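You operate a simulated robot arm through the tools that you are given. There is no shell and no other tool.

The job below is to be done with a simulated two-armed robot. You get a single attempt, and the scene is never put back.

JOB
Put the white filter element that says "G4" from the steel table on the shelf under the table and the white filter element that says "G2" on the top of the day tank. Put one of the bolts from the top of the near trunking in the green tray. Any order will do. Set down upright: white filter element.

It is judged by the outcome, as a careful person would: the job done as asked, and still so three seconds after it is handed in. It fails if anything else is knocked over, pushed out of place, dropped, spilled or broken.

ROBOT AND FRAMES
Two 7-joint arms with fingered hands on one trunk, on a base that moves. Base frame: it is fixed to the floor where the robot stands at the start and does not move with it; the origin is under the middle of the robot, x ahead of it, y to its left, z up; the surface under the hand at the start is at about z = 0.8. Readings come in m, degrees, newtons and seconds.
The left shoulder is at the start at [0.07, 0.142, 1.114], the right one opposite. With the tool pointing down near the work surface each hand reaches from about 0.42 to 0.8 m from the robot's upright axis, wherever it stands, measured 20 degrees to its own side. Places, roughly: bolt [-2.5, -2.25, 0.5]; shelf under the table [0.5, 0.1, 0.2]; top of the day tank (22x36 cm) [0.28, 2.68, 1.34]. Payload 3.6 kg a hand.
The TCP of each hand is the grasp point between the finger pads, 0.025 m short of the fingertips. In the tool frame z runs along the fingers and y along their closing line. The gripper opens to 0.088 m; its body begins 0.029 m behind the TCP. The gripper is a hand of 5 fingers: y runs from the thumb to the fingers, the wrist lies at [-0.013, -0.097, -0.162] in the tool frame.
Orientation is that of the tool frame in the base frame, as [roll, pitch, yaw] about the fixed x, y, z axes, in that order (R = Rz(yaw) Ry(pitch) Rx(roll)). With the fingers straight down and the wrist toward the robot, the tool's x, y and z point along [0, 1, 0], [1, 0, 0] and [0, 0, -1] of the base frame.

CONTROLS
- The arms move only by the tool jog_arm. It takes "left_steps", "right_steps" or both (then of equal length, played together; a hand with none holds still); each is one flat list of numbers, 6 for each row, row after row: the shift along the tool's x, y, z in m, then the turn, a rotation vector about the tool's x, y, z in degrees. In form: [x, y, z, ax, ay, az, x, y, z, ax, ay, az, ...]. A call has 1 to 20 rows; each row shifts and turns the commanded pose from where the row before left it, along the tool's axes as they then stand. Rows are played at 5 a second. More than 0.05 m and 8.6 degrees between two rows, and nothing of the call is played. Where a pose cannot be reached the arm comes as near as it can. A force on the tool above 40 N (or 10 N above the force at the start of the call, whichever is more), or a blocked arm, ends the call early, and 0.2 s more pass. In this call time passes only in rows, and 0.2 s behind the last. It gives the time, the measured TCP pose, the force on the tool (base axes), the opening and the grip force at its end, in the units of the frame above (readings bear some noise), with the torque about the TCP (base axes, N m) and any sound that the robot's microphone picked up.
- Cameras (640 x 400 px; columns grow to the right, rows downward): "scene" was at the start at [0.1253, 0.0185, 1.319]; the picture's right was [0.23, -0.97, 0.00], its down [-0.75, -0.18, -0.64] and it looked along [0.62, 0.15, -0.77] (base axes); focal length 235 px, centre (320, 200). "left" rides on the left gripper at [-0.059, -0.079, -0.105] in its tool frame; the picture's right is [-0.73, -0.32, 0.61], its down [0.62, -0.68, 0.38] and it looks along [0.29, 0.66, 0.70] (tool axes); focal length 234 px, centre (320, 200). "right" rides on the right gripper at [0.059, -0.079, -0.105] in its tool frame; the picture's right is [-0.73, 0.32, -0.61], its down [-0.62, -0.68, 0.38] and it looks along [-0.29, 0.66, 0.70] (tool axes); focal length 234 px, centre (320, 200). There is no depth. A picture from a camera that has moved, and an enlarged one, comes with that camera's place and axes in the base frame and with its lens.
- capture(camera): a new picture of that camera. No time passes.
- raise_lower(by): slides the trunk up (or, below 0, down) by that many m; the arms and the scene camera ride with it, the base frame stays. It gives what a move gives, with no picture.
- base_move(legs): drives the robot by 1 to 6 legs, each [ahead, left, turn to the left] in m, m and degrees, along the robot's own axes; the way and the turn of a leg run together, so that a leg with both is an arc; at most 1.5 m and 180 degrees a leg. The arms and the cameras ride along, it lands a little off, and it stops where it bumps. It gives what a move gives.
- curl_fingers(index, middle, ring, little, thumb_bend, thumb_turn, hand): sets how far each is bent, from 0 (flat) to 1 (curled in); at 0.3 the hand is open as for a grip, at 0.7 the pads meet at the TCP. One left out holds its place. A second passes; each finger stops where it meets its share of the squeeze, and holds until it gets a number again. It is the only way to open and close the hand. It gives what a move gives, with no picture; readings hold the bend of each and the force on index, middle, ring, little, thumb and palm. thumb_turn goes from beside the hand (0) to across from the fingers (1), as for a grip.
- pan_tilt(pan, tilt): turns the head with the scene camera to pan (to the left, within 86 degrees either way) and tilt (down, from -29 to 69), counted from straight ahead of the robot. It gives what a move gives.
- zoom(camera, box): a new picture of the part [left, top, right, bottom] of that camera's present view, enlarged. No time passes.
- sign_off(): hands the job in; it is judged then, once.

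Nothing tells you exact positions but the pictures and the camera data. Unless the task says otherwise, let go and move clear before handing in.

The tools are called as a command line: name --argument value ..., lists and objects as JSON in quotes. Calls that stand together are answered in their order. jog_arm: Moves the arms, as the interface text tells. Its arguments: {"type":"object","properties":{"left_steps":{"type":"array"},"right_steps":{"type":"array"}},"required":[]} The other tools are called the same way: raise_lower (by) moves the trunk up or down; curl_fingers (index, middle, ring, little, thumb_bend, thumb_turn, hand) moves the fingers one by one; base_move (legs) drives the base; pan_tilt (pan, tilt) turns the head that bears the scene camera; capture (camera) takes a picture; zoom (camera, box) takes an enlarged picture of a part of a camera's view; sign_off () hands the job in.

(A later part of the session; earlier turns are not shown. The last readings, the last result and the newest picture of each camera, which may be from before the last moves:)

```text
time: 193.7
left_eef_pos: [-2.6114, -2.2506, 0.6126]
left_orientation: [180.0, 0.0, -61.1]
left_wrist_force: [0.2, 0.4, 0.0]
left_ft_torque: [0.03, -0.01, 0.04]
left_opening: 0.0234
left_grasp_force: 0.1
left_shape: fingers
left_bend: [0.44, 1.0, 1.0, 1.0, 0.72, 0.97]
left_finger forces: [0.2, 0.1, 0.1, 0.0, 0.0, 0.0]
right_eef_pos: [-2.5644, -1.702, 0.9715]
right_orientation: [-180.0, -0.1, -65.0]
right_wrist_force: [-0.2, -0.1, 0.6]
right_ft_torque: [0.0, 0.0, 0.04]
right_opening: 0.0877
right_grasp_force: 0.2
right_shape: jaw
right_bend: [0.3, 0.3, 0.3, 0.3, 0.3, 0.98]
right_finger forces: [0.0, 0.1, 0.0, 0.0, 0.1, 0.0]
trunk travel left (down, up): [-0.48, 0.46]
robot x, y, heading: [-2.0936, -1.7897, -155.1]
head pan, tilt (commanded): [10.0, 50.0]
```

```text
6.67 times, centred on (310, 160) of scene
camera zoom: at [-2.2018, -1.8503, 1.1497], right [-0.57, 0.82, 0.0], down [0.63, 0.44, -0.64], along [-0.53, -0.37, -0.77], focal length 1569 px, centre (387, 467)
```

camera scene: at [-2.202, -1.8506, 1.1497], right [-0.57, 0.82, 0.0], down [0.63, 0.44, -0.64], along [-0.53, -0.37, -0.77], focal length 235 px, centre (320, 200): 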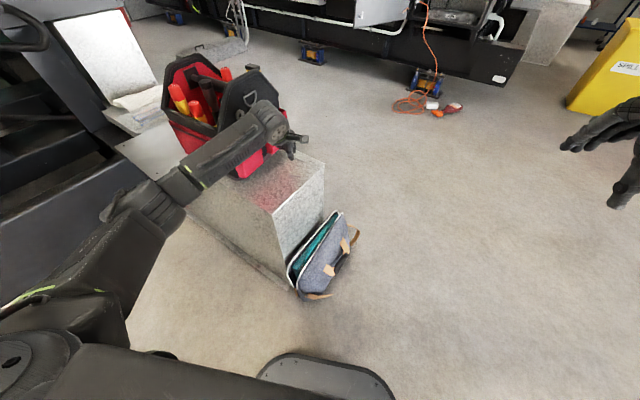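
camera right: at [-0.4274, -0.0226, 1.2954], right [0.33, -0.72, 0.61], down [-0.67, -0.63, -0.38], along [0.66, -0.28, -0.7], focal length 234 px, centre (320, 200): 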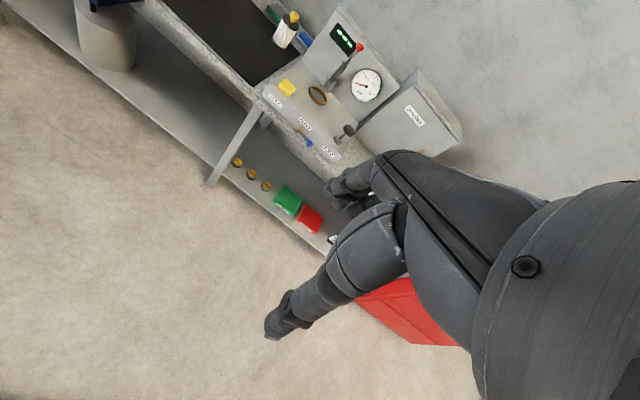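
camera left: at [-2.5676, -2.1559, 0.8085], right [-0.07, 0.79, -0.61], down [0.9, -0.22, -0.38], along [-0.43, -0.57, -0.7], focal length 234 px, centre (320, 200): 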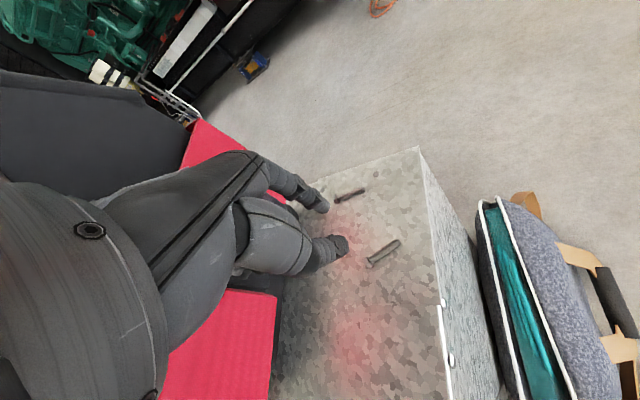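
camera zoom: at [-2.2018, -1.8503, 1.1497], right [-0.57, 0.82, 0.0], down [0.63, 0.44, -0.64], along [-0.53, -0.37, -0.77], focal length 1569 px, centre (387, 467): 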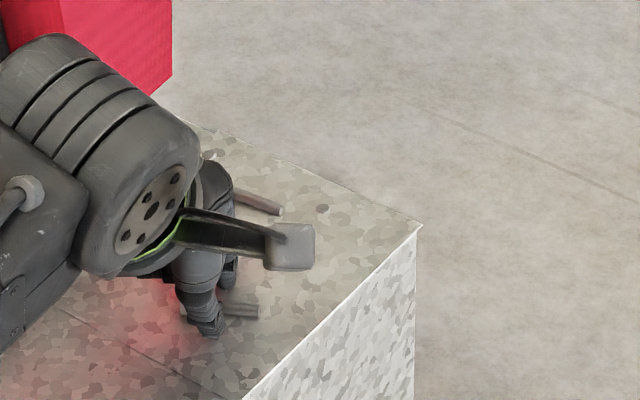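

No contact yet. Continuing in 2 mm steps.

jog_arm --left_steps '[0, 0, 0.002, 0, 0, 0]'

jog_arm --left_steps '[0, 0, 0.002, 0, 0, 0]'

zoom --camera "left" --box '[270, 160, 430, 290]'

zoom --camera "scene" --box '[290, 140, 330, 180]'

```text
time: 194.1
left_eef_pos: [-2.6112, -2.2503, 0.6115]
left_orientation: [179.9, 0.1, -61.0]
left_wrist_force: [1.4, -0.6, 5.6]
left_ft_torque: [-0.06, 0.14, 0.02]
left_opening: 0.0238
left_grasp_force: 2.0
left_shape: fingers
left_bend: [0.44, 1.0, 1.0, 1.0, 0.72, 0.97]
left_finger forces: [4.5, 0.1, 0.1, 0.0, 0.0, 0.0]
right_eef_pos: [-2.5635, -1.7017, 0.9717]
right_orientation: [179.9, 0.1, -65.1]
right_wrist_force: [0.3, 0.1, -0.2]
right_ft_torque: [-0.04, 0.0, 0.01]
right_opening: 0.0873
right_grasp_force: 0.0
right_shape: jaw
right_bend: [0.3, 0.3, 0.3, 0.3, 0.3, 0.98]
right_finger forces: [0.0, 0.0, 0.1, 0.0, 0.0, 0.0]
trunk travel left (down, up): [-0.48, 0.46]
robot x, y, heading: [-2.0952, -1.7882, -155.2]
head pan, tilt (commanded): [10.0, 50.0]
```

```text
time: 194.5
left_eef_pos: [-2.6106, -2.2489, 0.6101]
left_orientation: [179.8, 0.1, -61.0]
left_wrist_force: [2.1, 0.1, 12.3]
left_ft_torque: [-0.15, 0.4, 0.0]
left_opening: 0.0241
left_grasp_force: 5.8
left_shape: fingers
left_bend: [0.43, 1.0, 1.0, 1.0, 0.72, 0.97]
left_finger forces: [12.4, 0.0, 0.0, 0.0, 0.1, 0.0]
right_eef_pos: [-2.5623, -1.7015, 0.9712]
right_orientation: [179.9, 0.0, -65.1]
right_wrist_force: [-0.1, 0.3, 0.0]
right_ft_torque: [0.02, 0.0, 0.01]
right_opening: 0.0877
right_grasp_force: 0.0
right_shape: jaw
right_bend: [0.3, 0.3, 0.3, 0.3, 0.3, 0.98]
right_finger forces: [0.0, 0.0, 0.0, 0.0, 0.0, 0.0]
trunk travel left (down, up): [-0.48, 0.46]
robot x, y, heading: [-2.0925, -1.7883, -155.0]
head pan, tilt (commanded): [10.0, 50.0]
```

```text
3.08 times, centred on (350, 225) of left
camera zoom: at [-2.569, -2.1587, 0.7162], right [-0.07, 0.79, -0.61], down [0.9, -0.22, -0.39], along [-0.44, -0.57, -0.69], focal length 720 px, centre (228, 123)
```

zoom: 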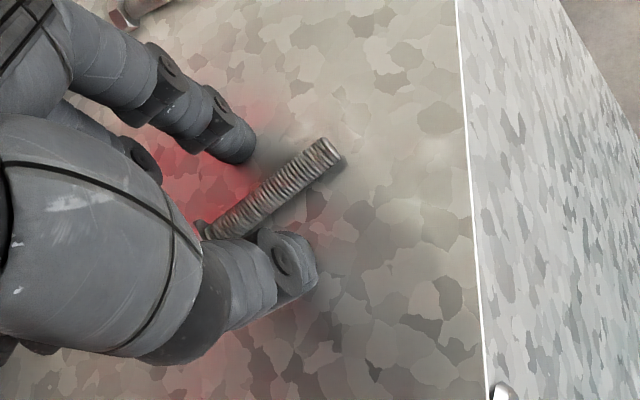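

```text
10.00 times, centred on (310, 160) of scene
camera zoom: at [-2.1998, -1.8489, 1.1501], right [-0.57, 0.82, 0.0], down [0.63, 0.44, -0.64], along [-0.53, -0.37, -0.76], focal length 2354 px, centre (420, 600)
```

zoom: 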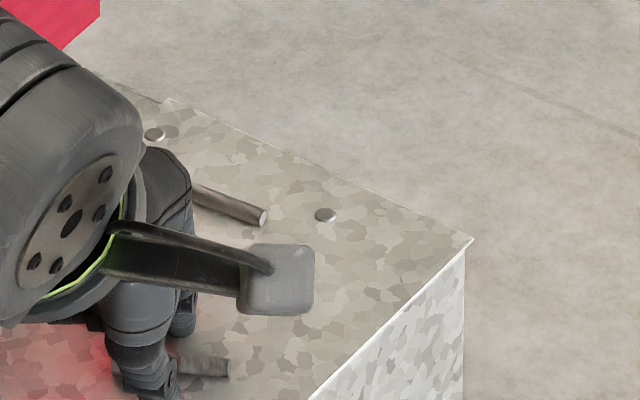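

The index tip touches the surface (z≈0.584); the thumb doesn't. I'll raise 4 mm off the commanded contact, lower the thumb tip slightly, and close the index toward it.

jog_arm --left_steps '[0, 0, -0.004, 0, 0, 0]'

curl_fingers --hand "left" --index 0.52 --thumb_bend 0.7

zoom --camera "left" --box '[270, 160, 430, 290]'

```text
time: 194.9
left_eef_pos: [-2.61, -2.2493, 0.6126]
left_orientation: [-179.9, 0.0, -61.1]
left_wrist_force: [-0.4, 0.6, 1.5]
left_ft_torque: [-0.02, 0.04, -0.02]
left_opening: 0.0237
left_grasp_force: 0.6
left_shape: fingers
left_bend: [0.44, 1.0, 1.0, 1.0, 0.72, 0.97]
left_finger forces: [1.0, 0.1, 0.0, 0.0, 0.1, 0.0]
right_eef_pos: [-2.5638, -1.7032, 0.9712]
right_orientation: [179.9, 0.0, -65.0]
right_wrist_force: [-0.3, 0.7, 0.2]
right_ft_torque: [-0.01, 0.01, 0.02]
right_opening: 0.088
right_grasp_force: 0.0
right_shape: jaw
right_bend: [0.3, 0.3, 0.3, 0.3, 0.3, 0.98]
right_finger forces: [0.0, 0.0, 0.1, 0.0, 0.1, 0.0]
trunk travel left (down, up): [-0.48, 0.46]
robot x, y, heading: [-2.0927, -1.7829, -154.7]
head pan, tilt (commanded): [10.0, 50.0]
```

```text
time: 195.9
left_eef_pos: [-2.6108, -2.2509, 0.6137]
left_orientation: [180.0, 0.0, -61.0]
left_wrist_force: [0.6, -0.4, 3.2]
left_ft_torque: [-0.02, 0.11, 0.02]
left_opening: 0.0206
left_grasp_force: 1.1
left_shape: fingers
left_bend: [0.49, 1.0, 1.0, 1.0, 0.7, 0.97]
left_finger forces: [2.3, 0.0, 0.1, 0.0, 0.0, 0.0]
right_eef_pos: [-2.5646, -1.7024, 0.9701]
right_orientation: [179.8, -0.1, -65.1]
right_wrist_force: [0.3, -1.0, 0.6]
right_ft_torque: [0.0, 0.0, -0.04]
right_opening: 0.0875
right_grasp_force: 0.1
right_shape: jaw
right_bend: [0.3, 0.3, 0.3, 0.3, 0.3, 0.98]
right_finger forces: [0.1, 0.1, 0.1, 0.1, 0.0, 0.1]
trunk travel left (down, up): [-0.48, 0.46]
robot x, y, heading: [-2.0962, -1.7867, -155.0]
head pan, tilt (commanded): [10.0, 50.0]
```

```text
3.08 times, centred on (350, 225) of left
camera zoom: at [-2.5696, -2.1598, 0.718], right [-0.07, 0.79, -0.61], down [0.9, -0.22, -0.38], along [-0.43, -0.57, -0.7], focal length 720 px, centre (228, 123)
```

zoom: 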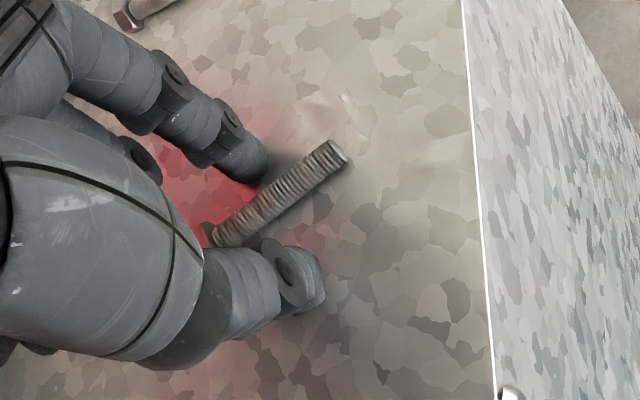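

The index tip is dragging on the surface as it curls. I'll raise 2 mm and continue closing.

jog_arm --left_steps '[0, 0, -0.002, 0, 0, 0]'

curl_fingers --hand "left" --index 0.58

zoom --camera "left" --box '[270, 160, 430, 290]'

zoom --camera "scene" --box '[280, 130, 340, 190]'

```text
time: 196.3
left_eef_pos: [-2.6114, -2.2501, 0.6146]
left_orientation: [-180.0, 0.0, -60.9]
left_wrist_force: [0.5, -0.2, 0.0]
left_ft_torque: [-0.03, -0.01, 0.01]
left_opening: 0.0181
left_grasp_force: 0.0
left_shape: fingers
left_bend: [0.52, 1.0, 1.0, 1.0, 0.7, 0.97]
left_finger forces: [0.1, 0.0, 0.0, 0.1, 0.0, 0.0]
right_eef_pos: [-2.5643, -1.7028, 0.9707]
right_orientation: [-180.0, 0.0, -65.0]
right_wrist_force: [-1.6, -1.4, 0.7]
right_ft_torque: [-0.01, 0.01, -0.01]
right_opening: 0.0875
right_grasp_force: 0.1
right_shape: jaw
right_bend: [0.3, 0.3, 0.3, 0.3, 0.3, 0.98]
right_finger forces: [0.1, 0.0, 0.1, 0.0, 0.0, 0.0]
trunk travel left (down, up): [-0.48, 0.46]
robot x, y, heading: [-2.0953, -1.7832, -155.0]
head pan, tilt (commanded): [10.0, 50.0]
```

```text
time: 197.3
left_eef_pos: [-2.6128, -2.2506, 0.6136]
left_orientation: [179.9, 0.0, -61.1]
left_wrist_force: [0.7, 0.8, -0.3]
left_ft_torque: [-0.03, -0.02, 0.02]
left_opening: 0.0125
left_grasp_force: 0.1
left_shape: fingers
left_bend: [0.57, 1.0, 1.0, 1.0, 0.7, 0.97]
left_finger forces: [0.1, 0.0, 0.1, 0.0, 0.0, 0.1]
right_eef_pos: [-2.5646, -1.7018, 0.9698]
right_orientation: [-180.0, 0.0, -65.0]
right_wrist_force: [-0.3, 0.6, 0.0]
right_ft_torque: [-0.01, -0.01, 0.02]
right_opening: 0.0878
right_grasp_force: 0.2
right_shape: jaw
right_bend: [0.3, 0.3, 0.3, 0.3, 0.3, 0.98]
right_finger forces: [0.1, 0.1, 0.0, 0.1, 0.1, 0.1]
trunk travel left (down, up): [-0.48, 0.46]
robot x, y, heading: [-2.0977, -1.7845, -155.2]
head pan, tilt (commanded): [10.0, 50.0]
```

```text
3.08 times, centred on (350, 225) of left
camera zoom: at [-2.57, -2.16, 0.7199], right [-0.07, 0.79, -0.61], down [0.9, -0.22, -0.38], along [-0.43, -0.57, -0.7], focal length 720 px, centre (228, 123)
```

zoom: 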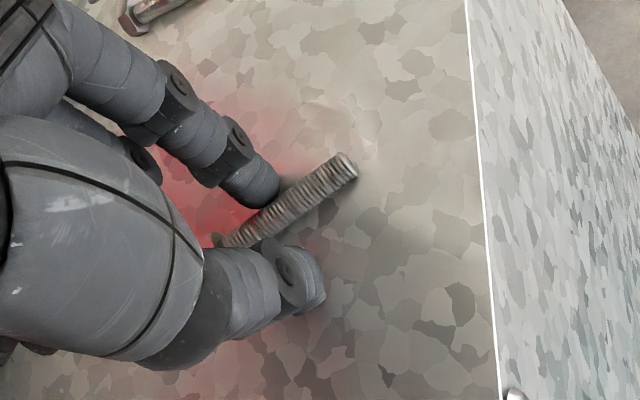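

```text
6.67 times, centred on (310, 160) of scene
camera zoom: at [-2.2017, -1.8503, 1.1497], right [-0.57, 0.82, 0.0], down [0.63, 0.44, -0.64], along [-0.53, -0.37, -0.77], focal length 1569 px, centre (387, 467)
```

zoom: 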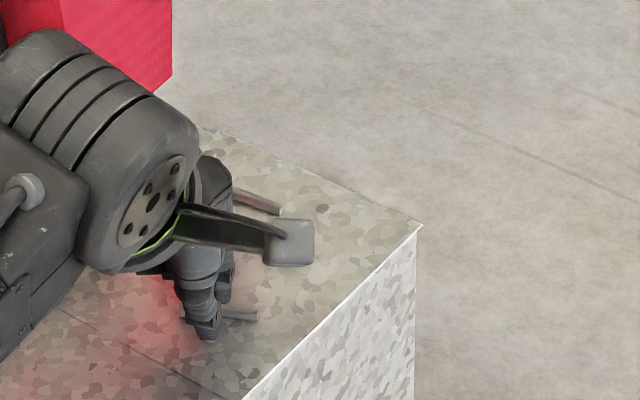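

The bolt is now between thumb and index with no contact yet. Closing further.

curl_fingers --hand "left" --index 0.63

zoom --camera "left" --box '[270, 160, 430, 290]'

```text
time: 198.3
left_eef_pos: [-2.6118, -2.2499, 0.614]
left_orientation: [-180.0, 0.0, -61.0]
left_wrist_force: [-0.2, 0.4, 0.1]
left_ft_torque: [-0.02, 0.0, -0.01]
left_opening: 0.0059
left_grasp_force: 0.1
left_shape: fingers
left_bend: [0.63, 1.0, 1.0, 1.0, 0.7, 0.97]
left_finger forces: [0.0, 0.0, 0.0, 0.1, 0.0, 0.0]
right_eef_pos: [-2.5641, -1.7023, 0.9717]
right_orientation: [179.9, 0.0, -65.0]
right_wrist_force: [-0.4, 0.3, 0.1]
right_ft_torque: [0.03, 0.04, 0.01]
right_opening: 0.0875
right_grasp_force: 0.0
right_shape: jaw
right_bend: [0.3, 0.3, 0.3, 0.3, 0.3, 0.98]
right_finger forces: [0.2, 0.0, 0.0, 0.0, 0.0, 0.0]
trunk travel left (down, up): [-0.48, 0.46]
robot x, y, heading: [-2.0936, -1.7867, -154.9]
head pan, tilt (commanded): [10.0, 50.0]
```

```text
3.08 times, centred on (350, 225) of left
camera zoom: at [-2.57, -2.16, 0.7199], right [-0.07, 0.79, -0.61], down [0.9, -0.22, -0.38], along [-0.43, -0.57, -0.7], focal length 720 px, centre (228, 123)
```

zoom: 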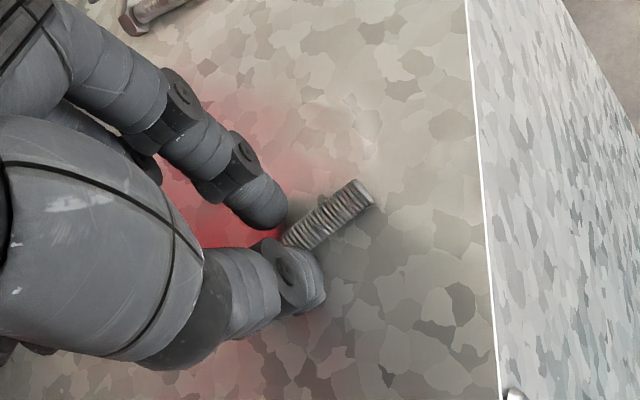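

The bolt slid slightly under the thumb tip, meaning the thumb tip is too high. I'll raise 2 cm, unbend the thumb to lower its tip, and retry.

curl_fingers --hand "left" --index 0.5

jog_arm --left_steps '[0, 0, -0.01, 0, 0, 0, 0, 0, -0.01, 0, 0, 0]'

curl_fingers --hand "left" --index 0.46 --thumb_bend 0.6

zoom --camera "left" --box '[270, 160, 430, 290]'

zoom --camera "scene" --box '[280, 130, 340, 190]'

```text
time: 199.3
left_eef_pos: [-2.6117, -2.2501, 0.6144]
left_orientation: [-180.0, 0.0, -61.1]
left_wrist_force: [0.6, 0.6, 0.2]
left_ft_torque: [0.0, -0.01, 0.02]
left_opening: 0.0198
left_grasp_force: 0.1
left_shape: fingers
left_bend: [0.5, 1.0, 1.0, 1.0, 0.7, 0.97]
left_finger forces: [0.1, 0.0, 0.0, 0.1, 0.1, 0.0]
right_eef_pos: [-2.5641, -1.7026, 0.972]
right_orientation: [-180.0, 0.0, -64.9]
right_wrist_force: [0.0, -0.7, -0.2]
right_ft_torque: [-0.06, 0.02, 0.01]
right_opening: 0.0875
right_grasp_force: 0.1
right_shape: jaw
right_bend: [0.3, 0.3, 0.3, 0.3, 0.3, 0.98]
right_finger forces: [0.1, 0.0, 0.0, 0.0, 0.0, 0.1]
trunk travel left (down, up): [-0.48, 0.46]
robot x, y, heading: [-2.0964, -1.7843, -155.0]
head pan, tilt (commanded): [10.0, 50.0]
```

```text
time: 199.9
left_eef_pos: [-2.6119, -2.2496, 0.6352]
left_orientation: [179.9, 0.0, -61.1]
left_wrist_force: [0.2, -0.2, -0.3]
left_ft_torque: [0.0, 0.04, -0.04]
left_opening: 0.0201
left_grasp_force: 0.1
left_shape: fingers
left_bend: [0.5, 1.0, 1.0, 1.0, 0.7, 0.97]
left_finger forces: [0.0, 0.0, 0.0, 0.0, 0.1, 0.0]
right_eef_pos: [-2.564, -1.7013, 0.9709]
right_orientation: [180.0, 0.0, -64.9]
right_wrist_force: [0.1, -0.4, 0.1]
right_ft_torque: [0.05, -0.03, -0.03]
right_opening: 0.0876
right_grasp_force: 0.1
right_shape: jaw
right_bend: [0.3, 0.3, 0.3, 0.3, 0.3, 0.98]
right_finger forces: [0.1, 0.0, 0.1, 0.0, 0.1, 0.0]
trunk travel left (down, up): [-0.48, 0.46]
robot x, y, heading: [-2.0922, -1.7846, -155.0]
head pan, tilt (commanded): [10.0, 50.0]
```

```text
time: 200.9
left_eef_pos: [-2.6113, -2.2507, 0.6353]
left_orientation: [-179.9, 0.1, -60.9]
left_wrist_force: [-1.1, -0.2, 0.0]
left_ft_torque: [0.0, 0.0, 0.02]
left_opening: 0.0346
left_grasp_force: 0.0
left_shape: fingers
left_bend: [0.46, 1.0, 1.0, 1.0, 0.6, 0.97]
left_finger forces: [0.0, 0.0, 0.0, 0.0, 0.1, 0.0]
right_eef_pos: [-2.5623, -1.7015, 0.9711]
right_orientation: [180.0, 0.0, -65.1]
right_wrist_force: [-0.3, -0.3, 0.5]
right_ft_torque: [-0.02, -0.01, -0.03]
right_opening: 0.0879
right_grasp_force: 0.0
right_shape: jaw
right_bend: [0.3, 0.3, 0.3, 0.3, 0.3, 0.98]
right_finger forces: [0.0, 0.0, 0.0, 0.0, 0.1, 0.0]
trunk travel left (down, up): [-0.48, 0.46]
robot x, y, heading: [-2.093, -1.7886, -155.1]
head pan, tilt (commanded): [10.0, 50.0]
```

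```text
3.08 times, centred on (350, 225) of left
camera zoom: at [-2.5702, -2.1597, 0.7406], right [-0.07, 0.79, -0.61], down [0.9, -0.22, -0.38], along [-0.43, -0.57, -0.7], focal length 720 px, centre (228, 123)
```

zoom: 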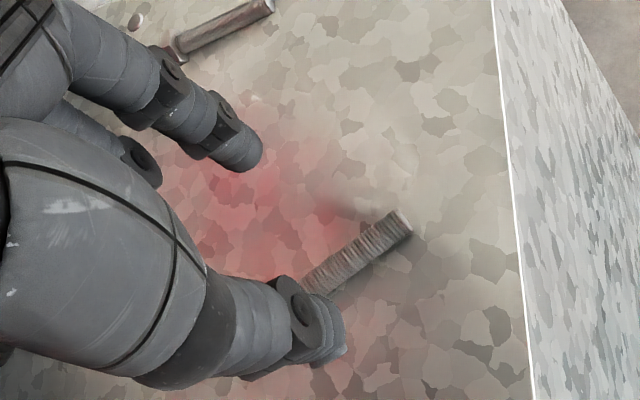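

```text
6.67 times, centred on (310, 160) of scene
camera zoom: at [-2.2017, -1.8503, 1.1497], right [-0.57, 0.82, 0.0], down [0.63, 0.44, -0.64], along [-0.53, -0.37, -0.77], focal length 1569 px, centre (387, 467)
```

zoom: 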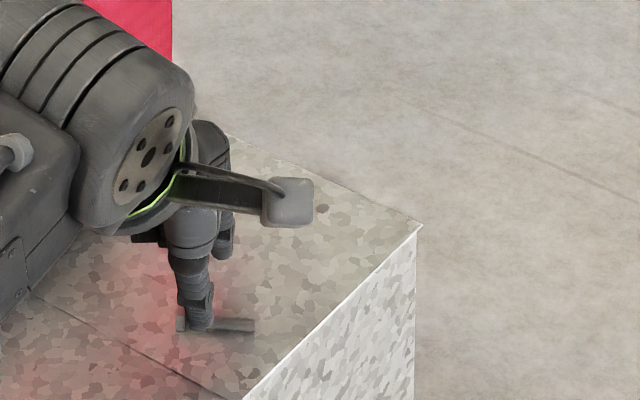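

The bolt is at tool y≈+4 mm, thumb face at ≈−10 mm — good. Descending again and checking for thumb contact.

jog_arm --left_steps '[0, 0, 0.008, 0, 0, 0, 0, 0, 0.007, 0, 0, 0]'

jog_arm --left_steps '[0, 0, 0.003, 0, 0, 0]'

jog_arm --left_steps '[0, 0, 0.002, 0, 0, 0]'

zoom --camera "left" --box '[270, 160, 430, 290]'

```text
time: 201.5
left_eef_pos: [-2.6117, -2.2505, 0.6211]
left_orientation: [-179.9, 0.0, -61.1]
left_wrist_force: [-0.2, -1.2, 0.1]
left_ft_torque: [0.02, -0.02, 0.0]
left_opening: 0.0346
left_grasp_force: 0.1
left_shape: fingers
left_bend: [0.46, 1.0, 1.0, 1.0, 0.6, 0.97]
left_finger forces: [0.1, 0.1, 0.1, 0.0, 0.0, 0.0]
right_eef_pos: [-2.5642, -1.702, 0.9706]
right_orientation: [-179.9, 0.0, -65.0]
right_wrist_force: [-0.1, 0.2, -0.6]
right_ft_torque: [0.0, -0.03, -0.02]
right_opening: 0.0879
right_grasp_force: 0.1
right_shape: jaw
right_bend: [0.3, 0.3, 0.3, 0.3, 0.3, 0.98]
right_finger forces: [0.1, 0.0, 0.0, 0.0, 0.0, 0.0]
trunk travel left (down, up): [-0.48, 0.46]
robot x, y, heading: [-2.094, -1.7844, -155.1]
head pan, tilt (commanded): [10.0, 50.0]
```

```text
time: 201.9
left_eef_pos: [-2.6113, -2.25, 0.6174]
left_orientation: [179.9, 0.1, -61.0]
left_wrist_force: [0.2, 1.0, 0.6]
left_ft_torque: [0.01, 0.02, 0.0]
left_opening: 0.0347
left_grasp_force: 0.1
left_shape: fingers
left_bend: [0.46, 1.0, 1.0, 1.0, 0.6, 0.97]
left_finger forces: [0.1, 0.0, 0.1, 0.0, 0.1, 0.0]
right_eef_pos: [-2.5641, -1.7013, 0.9702]
right_orientation: [179.9, 0.0, -65.0]
right_wrist_force: [-0.2, 0.1, 0.2]
right_ft_torque: [0.03, 0.0, 0.03]
right_opening: 0.088
right_grasp_force: 0.0
right_shape: jaw
right_bend: [0.3, 0.3, 0.3, 0.3, 0.3, 0.98]
right_finger forces: [0.0, 0.0, 0.0, 0.1, 0.0, 0.1]
trunk travel left (down, up): [-0.48, 0.46]
robot x, y, heading: [-2.0961, -1.7855, -155.1]
head pan, tilt (commanded): [10.0, 50.0]
```

```text
time: 202.3
left_eef_pos: [-2.6112, -2.2512, 0.6141]
left_orientation: [180.0, 0.0, -61.0]
left_wrist_force: [-1.2, 0.2, -0.4]
left_ft_torque: [0.02, -0.03, 0.02]
left_opening: 0.0347
left_grasp_force: 0.0
left_shape: fingers
left_bend: [0.46, 1.0, 1.0, 1.0, 0.6, 0.97]
left_finger forces: [0.1, 0.1, 0.1, 0.1, 0.0, 0.0]
right_eef_pos: [-2.5637, -1.7028, 0.9711]
right_orientation: [-179.9, 0.1, -65.0]
right_wrist_force: [-0.4, 0.0, 0.3]
right_ft_torque: [0.01, -0.01, 0.01]
right_opening: 0.0877
right_grasp_force: 0.1
right_shape: jaw
right_bend: [0.3, 0.3, 0.3, 0.3, 0.3, 0.98]
right_finger forces: [0.0, 0.0, 0.1, 0.1, 0.1, 0.1]
trunk travel left (down, up): [-0.48, 0.46]
robot x, y, heading: [-2.0973, -1.785, -154.8]
head pan, tilt (commanded): [10.0, 50.0]
```

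```text
3.08 times, centred on (350, 225) of left
camera zoom: at [-2.5696, -2.1603, 0.7198], right [-0.07, 0.79, -0.61], down [0.9, -0.22, -0.38], along [-0.43, -0.57, -0.7], focal length 720 px, centre (228, 123)
```

zoom: 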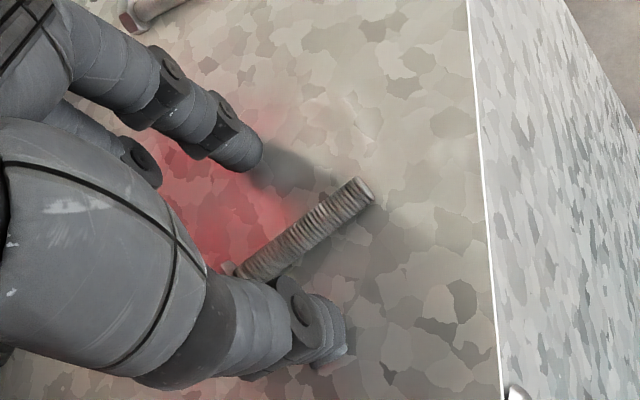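

zoom --camera "scene" --box '[290, 150, 330, 190]'

curl_fingers --hand "left" --index 0.62

zoom --camera "left" --box '[270, 160, 430, 290]'

```text
10.00 times, centred on (310, 170) of scene
camera zoom: at [-2.2018, -1.8503, 1.1497], right [-0.57, 0.82, 0.0], down [0.63, 0.44, -0.64], along [-0.53, -0.37, -0.77], focal length 2354 px, centre (420, 500)
```

zoom: 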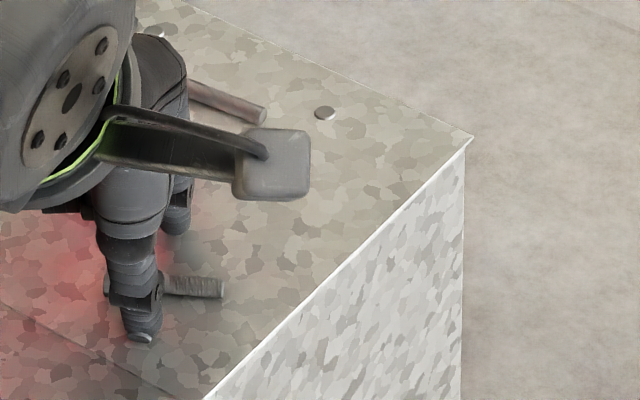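

```text
time: 203.3
left_eef_pos: [-2.6104, -2.2503, 0.6146]
left_orientation: [179.9, 0.0, -61.0]
left_wrist_force: [0.1, -0.1, -0.7]
left_ft_torque: [0.0, -0.01, 0.0]
left_opening: 0.0175
left_grasp_force: 0.0
left_shape: fingers
left_bend: [0.62, 1.0, 1.0, 1.0, 0.6, 0.97]
left_finger forces: [0.0, 0.0, 0.0, 0.0, 0.0, 0.0]
right_eef_pos: [-2.5634, -1.7021, 0.9695]
right_orientation: [-180.0, -0.1, -65.1]
right_wrist_force: [0.1, 0.2, -0.5]
right_ft_torque: [-0.01, -0.03, 0.01]
right_opening: 0.0876
right_grasp_force: 0.0
right_shape: jaw
right_bend: [0.3, 0.3, 0.3, 0.3, 0.3, 0.98]
right_finger forces: [0.1, 0.1, 0.0, 0.0, 0.0, 0.0]
trunk travel left (down, up): [-0.48, 0.46]
robot x, y, heading: [-2.0954, -1.783, -155.1]
head pan, tilt (commanded): [10.0, 50.0]
```

```text
3.08 times, centred on (350, 225) of left
camera zoom: at [-2.5696, -2.1602, 0.7198], right [-0.07, 0.79, -0.61], down [0.9, -0.22, -0.38], along [-0.43, -0.57, -0.7], focal length 720 px, centre (228, 123)
```

zoom: 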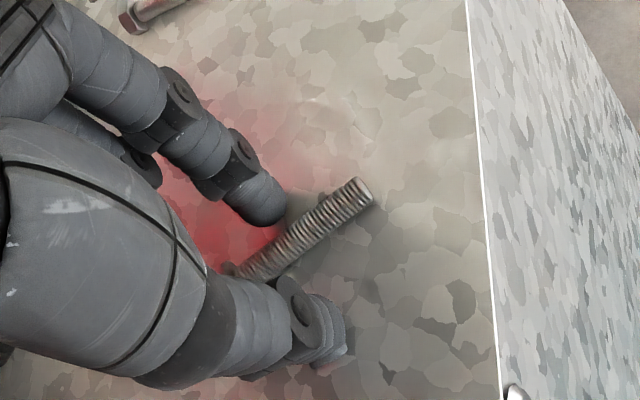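

curl_fingers --hand "left" --index 0.68

zoom --camera "left" --box '[270, 160, 430, 290]'

zoom --camera "scene" --box '[290, 150, 330, 190]'

```text
time: 204.3
left_eef_pos: [-2.6105, -2.2506, 0.615]
left_orientation: [-180.0, 0.0, -61.0]
left_wrist_force: [-0.5, -0.7, -0.7]
left_ft_torque: [0.01, 0.02, -0.01]
left_opening: 0.0107
left_grasp_force: 0.0
left_shape: fingers
left_bend: [0.68, 1.0, 1.0, 1.0, 0.6, 0.97]
left_finger forces: [0.1, 0.0, 0.0, 0.1, 0.0, 0.1]
right_eef_pos: [-2.5641, -1.7013, 0.972]
right_orientation: [-180.0, 0.1, -65.1]
right_wrist_force: [-0.9, 0.2, -0.5]
right_ft_torque: [0.02, -0.02, 0.0]
right_opening: 0.088
right_grasp_force: 0.1
right_shape: jaw
right_bend: [0.3, 0.3, 0.3, 0.3, 0.3, 0.98]
right_finger forces: [0.0, 0.1, 0.0, 0.0, 0.1, 0.0]
trunk travel left (down, up): [-0.48, 0.46]
robot x, y, heading: [-2.0932, -1.7845, -155.1]
head pan, tilt (commanded): [10.0, 50.0]
```

```text
3.08 times, centred on (350, 225) of left
camera zoom: at [-2.5696, -2.1602, 0.7198], right [-0.07, 0.79, -0.61], down [0.9, -0.22, -0.38], along [-0.43, -0.57, -0.7], focal length 720 px, centre (228, 123)
```

zoom: 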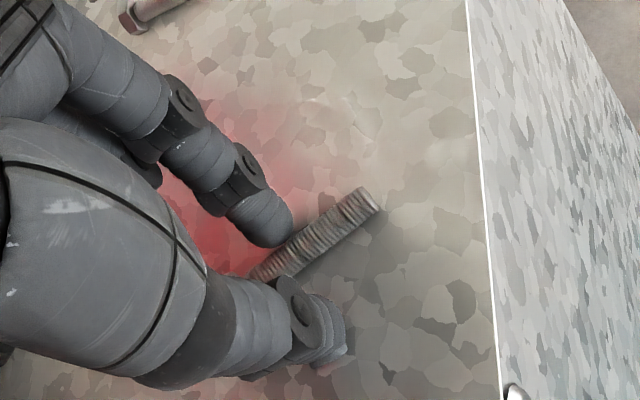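

```text
10.00 times, centred on (310, 170) of scene
camera zoom: at [-2.2017, -1.8503, 1.1497], right [-0.57, 0.82, 0.0], down [0.63, 0.44, -0.64], along [-0.53, -0.37, -0.77], focal length 2354 px, centre (420, 500)
```

zoom: 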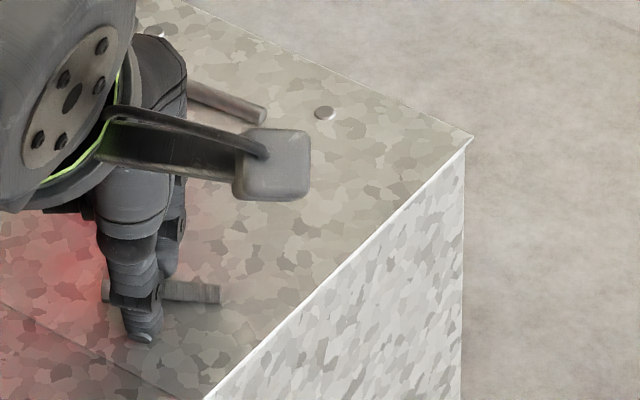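

curl_fingers --hand "left" --index 0.73

zoom --camera "left" --box '[270, 160, 430, 290]'

zoom --camera "scene" --box '[290, 150, 330, 190]'

```text
time: 205.3
left_eef_pos: [-2.6109, -2.2514, 0.6145]
left_orientation: [-179.9, 0.1, -61.0]
left_wrist_force: [0.2, 0.2, -0.4]
left_ft_torque: [0.05, -0.03, 0.01]
left_opening: 0.0039
left_grasp_force: 0.1
left_shape: fingers
left_bend: [0.73, 1.0, 1.0, 1.0, 0.6, 0.97]
left_finger forces: [0.1, 0.1, 0.0, 0.0, 0.0, 0.0]
right_eef_pos: [-2.5635, -1.7027, 0.9707]
right_orientation: [180.0, 0.0, -65.0]
right_wrist_force: [-0.6, -0.6, -0.3]
right_ft_torque: [-0.03, 0.0, -0.03]
right_opening: 0.0878
right_grasp_force: 0.0
right_shape: jaw
right_bend: [0.3, 0.3, 0.3, 0.3, 0.3, 0.98]
right_finger forces: [0.0, 0.0, 0.0, 0.0, 0.0, 0.0]
trunk travel left (down, up): [-0.48, 0.46]
robot x, y, heading: [-2.0896, -1.7862, -155.2]
head pan, tilt (commanded): [10.0, 50.0]
```

```text
3.08 times, centred on (350, 225) of left
camera zoom: at [-2.5696, -2.1602, 0.7198], right [-0.07, 0.79, -0.61], down [0.9, -0.22, -0.38], along [-0.43, -0.57, -0.7], focal length 720 px, centre (228, 123)
```

zoom: 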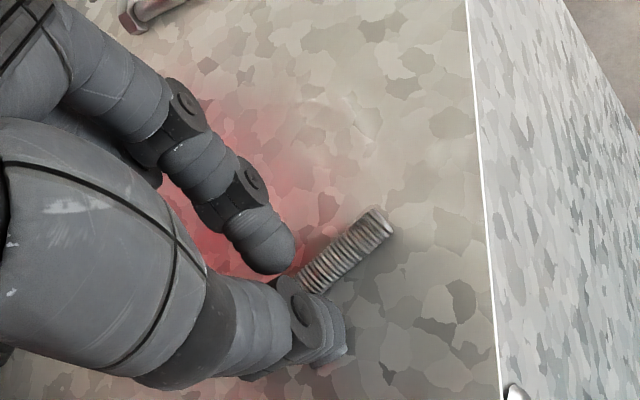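

```text
10.00 times, centred on (310, 170) of scene
camera zoom: at [-2.2017, -1.8503, 1.1497], right [-0.57, 0.82, 0.0], down [0.63, 0.44, -0.64], along [-0.53, -0.37, -0.77], focal length 2354 px, centre (420, 500)
```

zoom: 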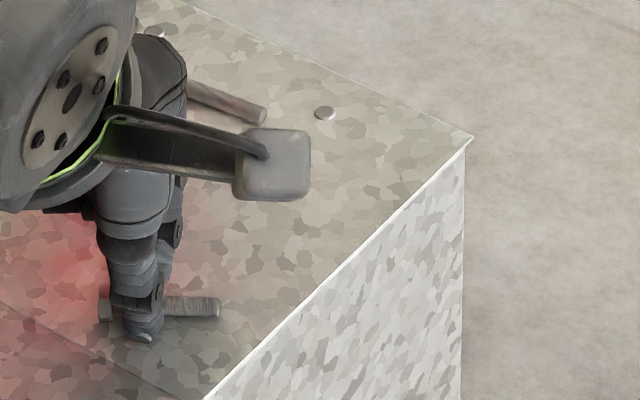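

curl_fingers --hand "left" --index 0.8

zoom --camera "left" --box '[270, 160, 430, 290]'

zoom --camera "scene" --box '[290, 150, 330, 190]'

```text
time: 206.3
left_eef_pos: [-2.6112, -2.2505, 0.6143]
left_orientation: [-179.9, 0.0, -61.1]
left_wrist_force: [-0.6, -0.1, -0.5]
left_ft_torque: [0.01, 0.04, -0.01]
left_opening: 0.0033
left_grasp_force: 0.0
left_shape: fingers
left_bend: [0.8, 1.0, 1.0, 1.0, 0.6, 0.97]
left_finger forces: [0.0, 0.1, 0.0, 0.1, 0.0, 0.0]
right_eef_pos: [-2.5638, -1.7025, 0.9714]
right_orientation: [180.0, 0.0, -65.0]
right_wrist_force: [0.2, 1.0, -0.7]
right_ft_torque: [-0.01, 0.0, -0.03]
right_opening: 0.0875
right_grasp_force: 0.0
right_shape: jaw
right_bend: [0.3, 0.3, 0.3, 0.3, 0.3, 0.98]
right_finger forces: [0.0, 0.0, 0.0, 0.0, 0.0, 0.0]
trunk travel left (down, up): [-0.48, 0.46]
robot x, y, heading: [-2.0953, -1.79, -155.1]
head pan, tilt (commanded): [10.0, 50.0]
```

```text
3.08 times, centred on (350, 225) of left
camera zoom: at [-2.5696, -2.1602, 0.7198], right [-0.07, 0.79, -0.61], down [0.9, -0.22, -0.38], along [-0.43, -0.57, -0.7], focal length 720 px, centre (228, 123)
```

zoom: 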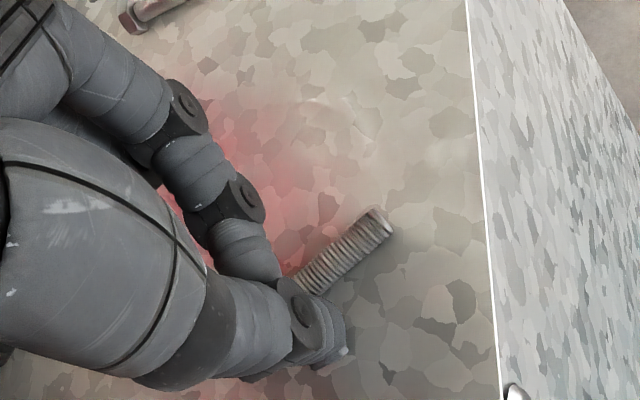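

```text
10.00 times, centred on (310, 170) of scene
camera zoom: at [-2.2017, -1.8503, 1.1497], right [-0.57, 0.82, 0.0], down [0.63, 0.44, -0.64], along [-0.53, -0.37, -0.77], focal length 2354 px, centre (420, 500)
```

zoom: 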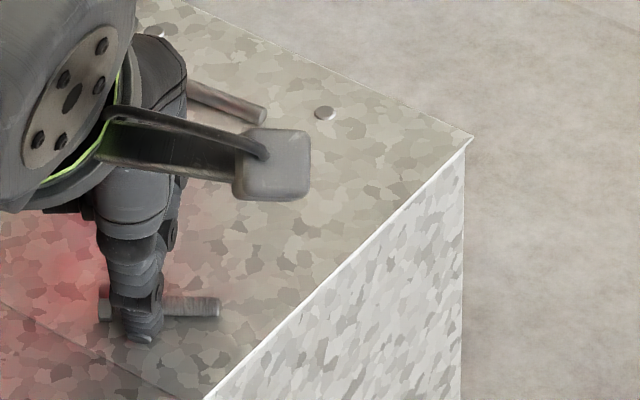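

The index curls upward past ~0.7 and rides over the bolt. I'll raise, tilt the hand by 8° so the thumb side drops, use thumb 0.68, and reposition so the pinch happens where both tips are low.

jog_arm --left_steps '[0, 0, -0.01, 0, 0, 0, 0, 0, -0.012, 0, 0, 0]'

curl_fingers --hand "left" --index 0.46 --thumb_bend 0.68

jog_arm --left_steps '[0, -0.0167, 0, 0, 0, 0, 0, 0, 0, -8, 0, 0]'

zoom --camera "left" --box '[270, 160, 430, 290]'

zoom --camera "scene" --box '[280, 130, 340, 190]'

```text
time: 206.9
left_eef_pos: [-2.6105, -2.2504, 0.6367]
left_orientation: [179.9, 0.0, -61.1]
left_wrist_force: [-0.5, 0.0, 0.6]
left_ft_torque: [-0.02, -0.05, 0.01]
left_opening: 0.0033
left_grasp_force: 0.0
left_shape: fingers
left_bend: [0.8, 1.0, 1.0, 1.0, 0.6, 0.97]
left_finger forces: [0.0, 0.1, 0.0, 0.1, 0.1, 0.0]
right_eef_pos: [-2.5637, -1.7012, 0.9709]
right_orientation: [180.0, 0.0, -65.0]
right_wrist_force: [-0.3, 0.1, 0.3]
right_ft_torque: [0.0, 0.01, 0.01]
right_opening: 0.0877
right_grasp_force: 0.0
right_shape: jaw
right_bend: [0.3, 0.3, 0.3, 0.3, 0.3, 0.98]
right_finger forces: [0.1, 0.1, 0.0, 0.0, 0.0, 0.0]
trunk travel left (down, up): [-0.48, 0.46]
robot x, y, heading: [-2.0955, -1.7864, -155.2]
head pan, tilt (commanded): [10.0, 50.0]
```

```text
time: 207.9
left_eef_pos: [-2.6101, -2.2513, 0.6366]
left_orientation: [-179.9, 0.0, -61.0]
left_wrist_force: [-0.1, 1.1, 0.4]
left_ft_torque: [0.04, -0.02, -0.03]
left_opening: 0.0269
left_grasp_force: 0.0
left_shape: fingers
left_bend: [0.46, 1.0, 1.0, 1.0, 0.68, 0.97]
left_finger forces: [0.0, 0.1, 0.1, 0.1, 0.0, 0.1]
right_eef_pos: [-2.5639, -1.7025, 0.971]
right_orientation: [180.0, 0.0, -65.0]
right_wrist_force: [0.1, -0.5, 0.4]
right_ft_torque: [0.0, -0.05, 0.01]
right_opening: 0.088
right_grasp_force: 0.0
right_shape: jaw
right_bend: [0.3, 0.3, 0.3, 0.3, 0.3, 0.98]
right_finger forces: [0.0, 0.0, 0.1, 0.0, 0.0, 0.0]
trunk travel left (down, up): [-0.48, 0.46]
robot x, y, heading: [-2.0952, -1.7844, -155.0]
head pan, tilt (commanded): [10.0, 50.0]
```

```text
time: 208.5
left_eef_pos: [-2.5951, -2.243, 0.6367]
left_orientation: [171.9, 0.0, -61.0]
left_wrist_force: [0.6, -0.6, -0.1]
left_ft_torque: [-0.03, -0.01, 0.01]
left_opening: 0.0269
left_grasp_force: 0.0
left_shape: fingers
left_bend: [0.46, 1.0, 1.0, 1.0, 0.68, 0.97]
left_finger forces: [0.1, 0.0, 0.0, 0.1, 0.0, 0.0]
right_eef_pos: [-2.5633, -1.7011, 0.9702]
right_orientation: [179.8, 0.0, -64.9]
right_wrist_force: [0.9, -0.5, 0.3]
right_ft_torque: [0.01, 0.0, -0.01]
right_opening: 0.0879
right_grasp_force: 0.1
right_shape: jaw
right_bend: [0.3, 0.3, 0.3, 0.3, 0.3, 0.98]
right_finger forces: [0.0, 0.1, 0.1, 0.0, 0.0, 0.1]
trunk travel left (down, up): [-0.48, 0.46]
robot x, y, heading: [-2.0908, -1.7843, -154.9]
head pan, tilt (commanded): [10.0, 50.0]
```

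```text
3.08 times, centred on (350, 225) of left
camera zoom: at [-2.5425, -2.1452, 0.7298], right [-0.15, 0.75, -0.65], down [0.85, -0.24, -0.47], along [-0.51, -0.62, -0.6], focal length 720 px, centre (228, 123)
```

zoom: 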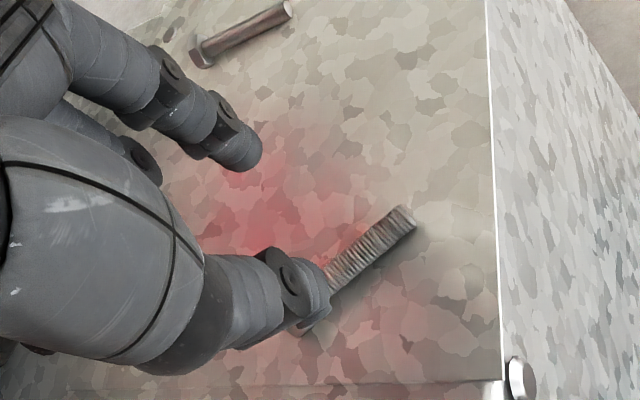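

```text
6.67 times, centred on (310, 160) of scene
camera zoom: at [-2.2015, -1.8504, 1.1497], right [-0.57, 0.82, 0.0], down [0.63, 0.44, -0.64], along [-0.53, -0.37, -0.77], focal length 1569 px, centre (387, 467)
```

zoom: 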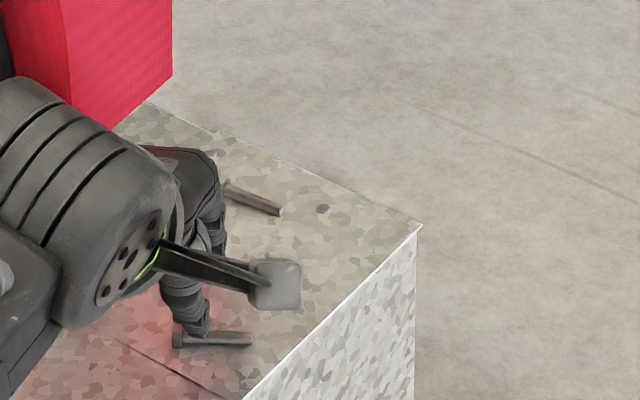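

Tilt applied; the bolt is now just beyond the thumb tip as intended. Descending in the tilted frame with checks.

jog_arm --left_steps '[0, -0.0002, 0.009, 0, 0, 0, 0, -0.0002, 0.009, 0, 0, 0]'

zoom --camera "left" --box '[270, 160, 430, 290]'

zoom --camera "scene" --box '[290, 150, 330, 190]'

```text
time: 209.1
left_eef_pos: [-2.5974, -2.2434, 0.6199]
left_orientation: [171.8, 0.0, -61.0]
left_wrist_force: [0.2, -0.7, -0.2]
left_ft_torque: [0.03, -0.01, -0.01]
left_opening: 0.0269
left_grasp_force: 0.0
left_shape: fingers
left_bend: [0.46, 1.0, 1.0, 1.0, 0.68, 0.97]
left_finger forces: [0.0, 0.1, 0.0, 0.1, 0.0, 0.1]
right_eef_pos: [-2.5647, -1.7026, 0.9701]
right_orientation: [179.9, 0.0, -65.0]
right_wrist_force: [0.5, 0.1, 0.4]
right_ft_torque: [-0.02, -0.02, 0.01]
right_opening: 0.0878
right_grasp_force: 0.0
right_shape: jaw
right_bend: [0.3, 0.3, 0.3, 0.3, 0.3, 0.98]
right_finger forces: [0.1, 0.0, 0.1, 0.0, 0.0, 0.1]
trunk travel left (down, up): [-0.48, 0.46]
robot x, y, heading: [-2.094, -1.7875, -154.8]
head pan, tilt (commanded): [10.0, 50.0]
```

```text
3.08 times, centred on (350, 225) of left
camera zoom: at [-2.5442, -2.1465, 0.7127], right [-0.15, 0.75, -0.65], down [0.85, -0.24, -0.48], along [-0.51, -0.62, -0.6], focal length 720 px, centre (228, 123)
```

zoom: 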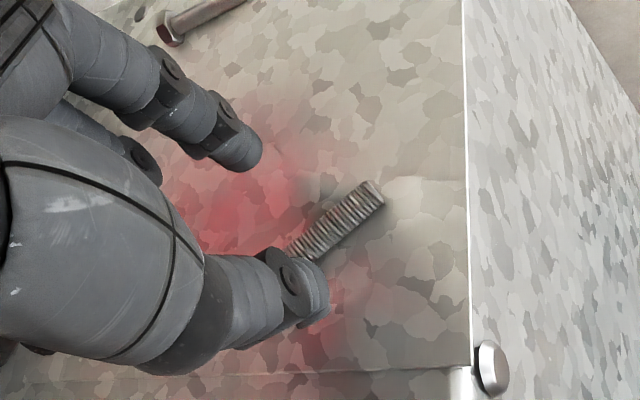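

```text
10.00 times, centred on (310, 170) of scene
camera zoom: at [-2.2018, -1.8503, 1.1497], right [-0.57, 0.82, 0.0], down [0.63, 0.44, -0.64], along [-0.53, -0.37, -0.77], focal length 2354 px, centre (420, 500)
```

zoom: 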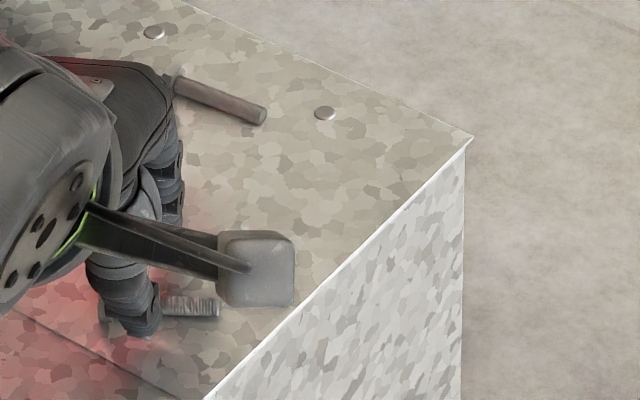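

jog_arm --left_steps '[0, -0.0004, 0.003, 0, 0, 0]'

jog_arm --left_steps '[0, -0.0003, 0.002, 0, 0, 0]'

jog_arm --left_steps '[0, -0.0003, 0.002, 0, 0, 0]'

zoom --camera "left" --box '[270, 160, 430, 290]'

```text
time: 209.5
left_eef_pos: [-2.5974, -2.244, 0.6172]
left_orientation: [171.9, -0.1, -61.0]
left_wrist_force: [-0.5, -0.2, 0.1]
left_ft_torque: [0.02, 0.0, 0.0]
left_opening: 0.027
left_grasp_force: 0.1
left_shape: fingers
left_bend: [0.46, 1.0, 1.0, 1.0, 0.68, 0.97]
left_finger forces: [0.1, 0.0, 0.1, 0.0, 0.0, 0.0]
right_eef_pos: [-2.5643, -1.7026, 0.9699]
right_orientation: [179.9, 0.0, -65.0]
right_wrist_force: [-0.5, 0.5, 0.0]
right_ft_torque: [0.04, 0.01, 0.04]
right_opening: 0.0876
right_grasp_force: 0.1
right_shape: jaw
right_bend: [0.3, 0.3, 0.3, 0.3, 0.3, 0.98]
right_finger forces: [0.0, 0.1, 0.0, 0.1, 0.0, 0.0]
trunk travel left (down, up): [-0.48, 0.46]
robot x, y, heading: [-2.0923, -1.7865, -155.1]
head pan, tilt (commanded): [10.0, 50.0]
```

```text
time: 209.9
left_eef_pos: [-2.5979, -2.2439, 0.6151]
left_orientation: [172.0, 0.0, -61.0]
left_wrist_force: [0.2, 0.1, -0.3]
left_ft_torque: [-0.01, 0.01, 0.02]
left_opening: 0.0267
left_grasp_force: 0.1
left_shape: fingers
left_bend: [0.46, 1.0, 1.0, 1.0, 0.68, 0.97]
left_finger forces: [0.0, 0.0, 0.0, 0.0, 0.0, 0.0]
right_eef_pos: [-2.5646, -1.7029, 0.9714]
right_orientation: [-180.0, 0.0, -65.0]
right_wrist_force: [1.7, 0.3, 0.3]
right_ft_torque: [-0.04, -0.04, 0.0]
right_opening: 0.0878
right_grasp_force: 0.0
right_shape: jaw
right_bend: [0.3, 0.3, 0.3, 0.3, 0.3, 0.98]
right_finger forces: [0.0, 0.0, 0.0, 0.0, 0.1, 0.0]
trunk travel left (down, up): [-0.48, 0.46]
robot x, y, heading: [-2.0937, -1.7867, -155.0]
head pan, tilt (commanded): [10.0, 50.0]
```

```text
time: 210.3
left_eef_pos: [-2.5974, -2.2441, 0.6135]
left_orientation: [171.9, 0.1, -61.0]
left_wrist_force: [0.7, 0.4, 3.6]
left_ft_torque: [0.08, -0.06, -0.01]
left_opening: 0.0264
left_grasp_force: 2.1
left_shape: fingers
left_bend: [0.46, 1.0, 1.0, 1.0, 0.68, 0.97]
left_finger forces: [0.0, 0.0, 0.1, 0.0, 4.0, 0.1]
right_eef_pos: [-2.5642, -1.7011, 0.9712]
right_orientation: [179.9, 0.0, -65.0]
right_wrist_force: [-0.1, 0.4, 0.0]
right_ft_torque: [0.01, -0.01, 0.03]
right_opening: 0.0877
right_grasp_force: 0.0
right_shape: jaw
right_bend: [0.3, 0.3, 0.3, 0.3, 0.3, 0.98]
right_finger forces: [0.0, 0.1, 0.1, 0.0, 0.0, 0.0]
trunk travel left (down, up): [-0.48, 0.46]
robot x, y, heading: [-2.0946, -1.7823, -155.0]
head pan, tilt (commanded): [10.0, 50.0]
```

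```text
3.08 times, centred on (350, 225) of left
camera zoom: at [-2.5441, -2.1464, 0.7062], right [-0.15, 0.75, -0.65], down [0.85, -0.24, -0.48], along [-0.51, -0.62, -0.6], focal length 720 px, centre (228, 123)
```

zoom: 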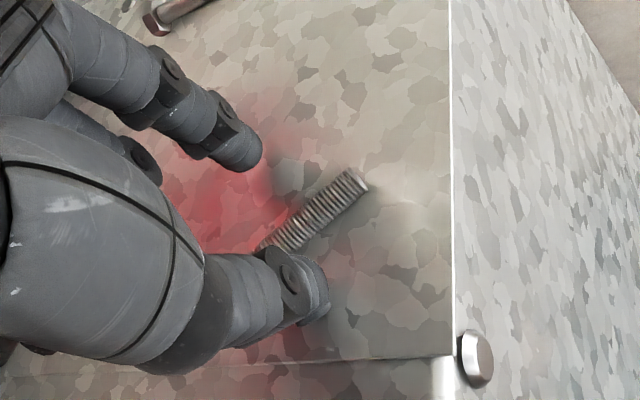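

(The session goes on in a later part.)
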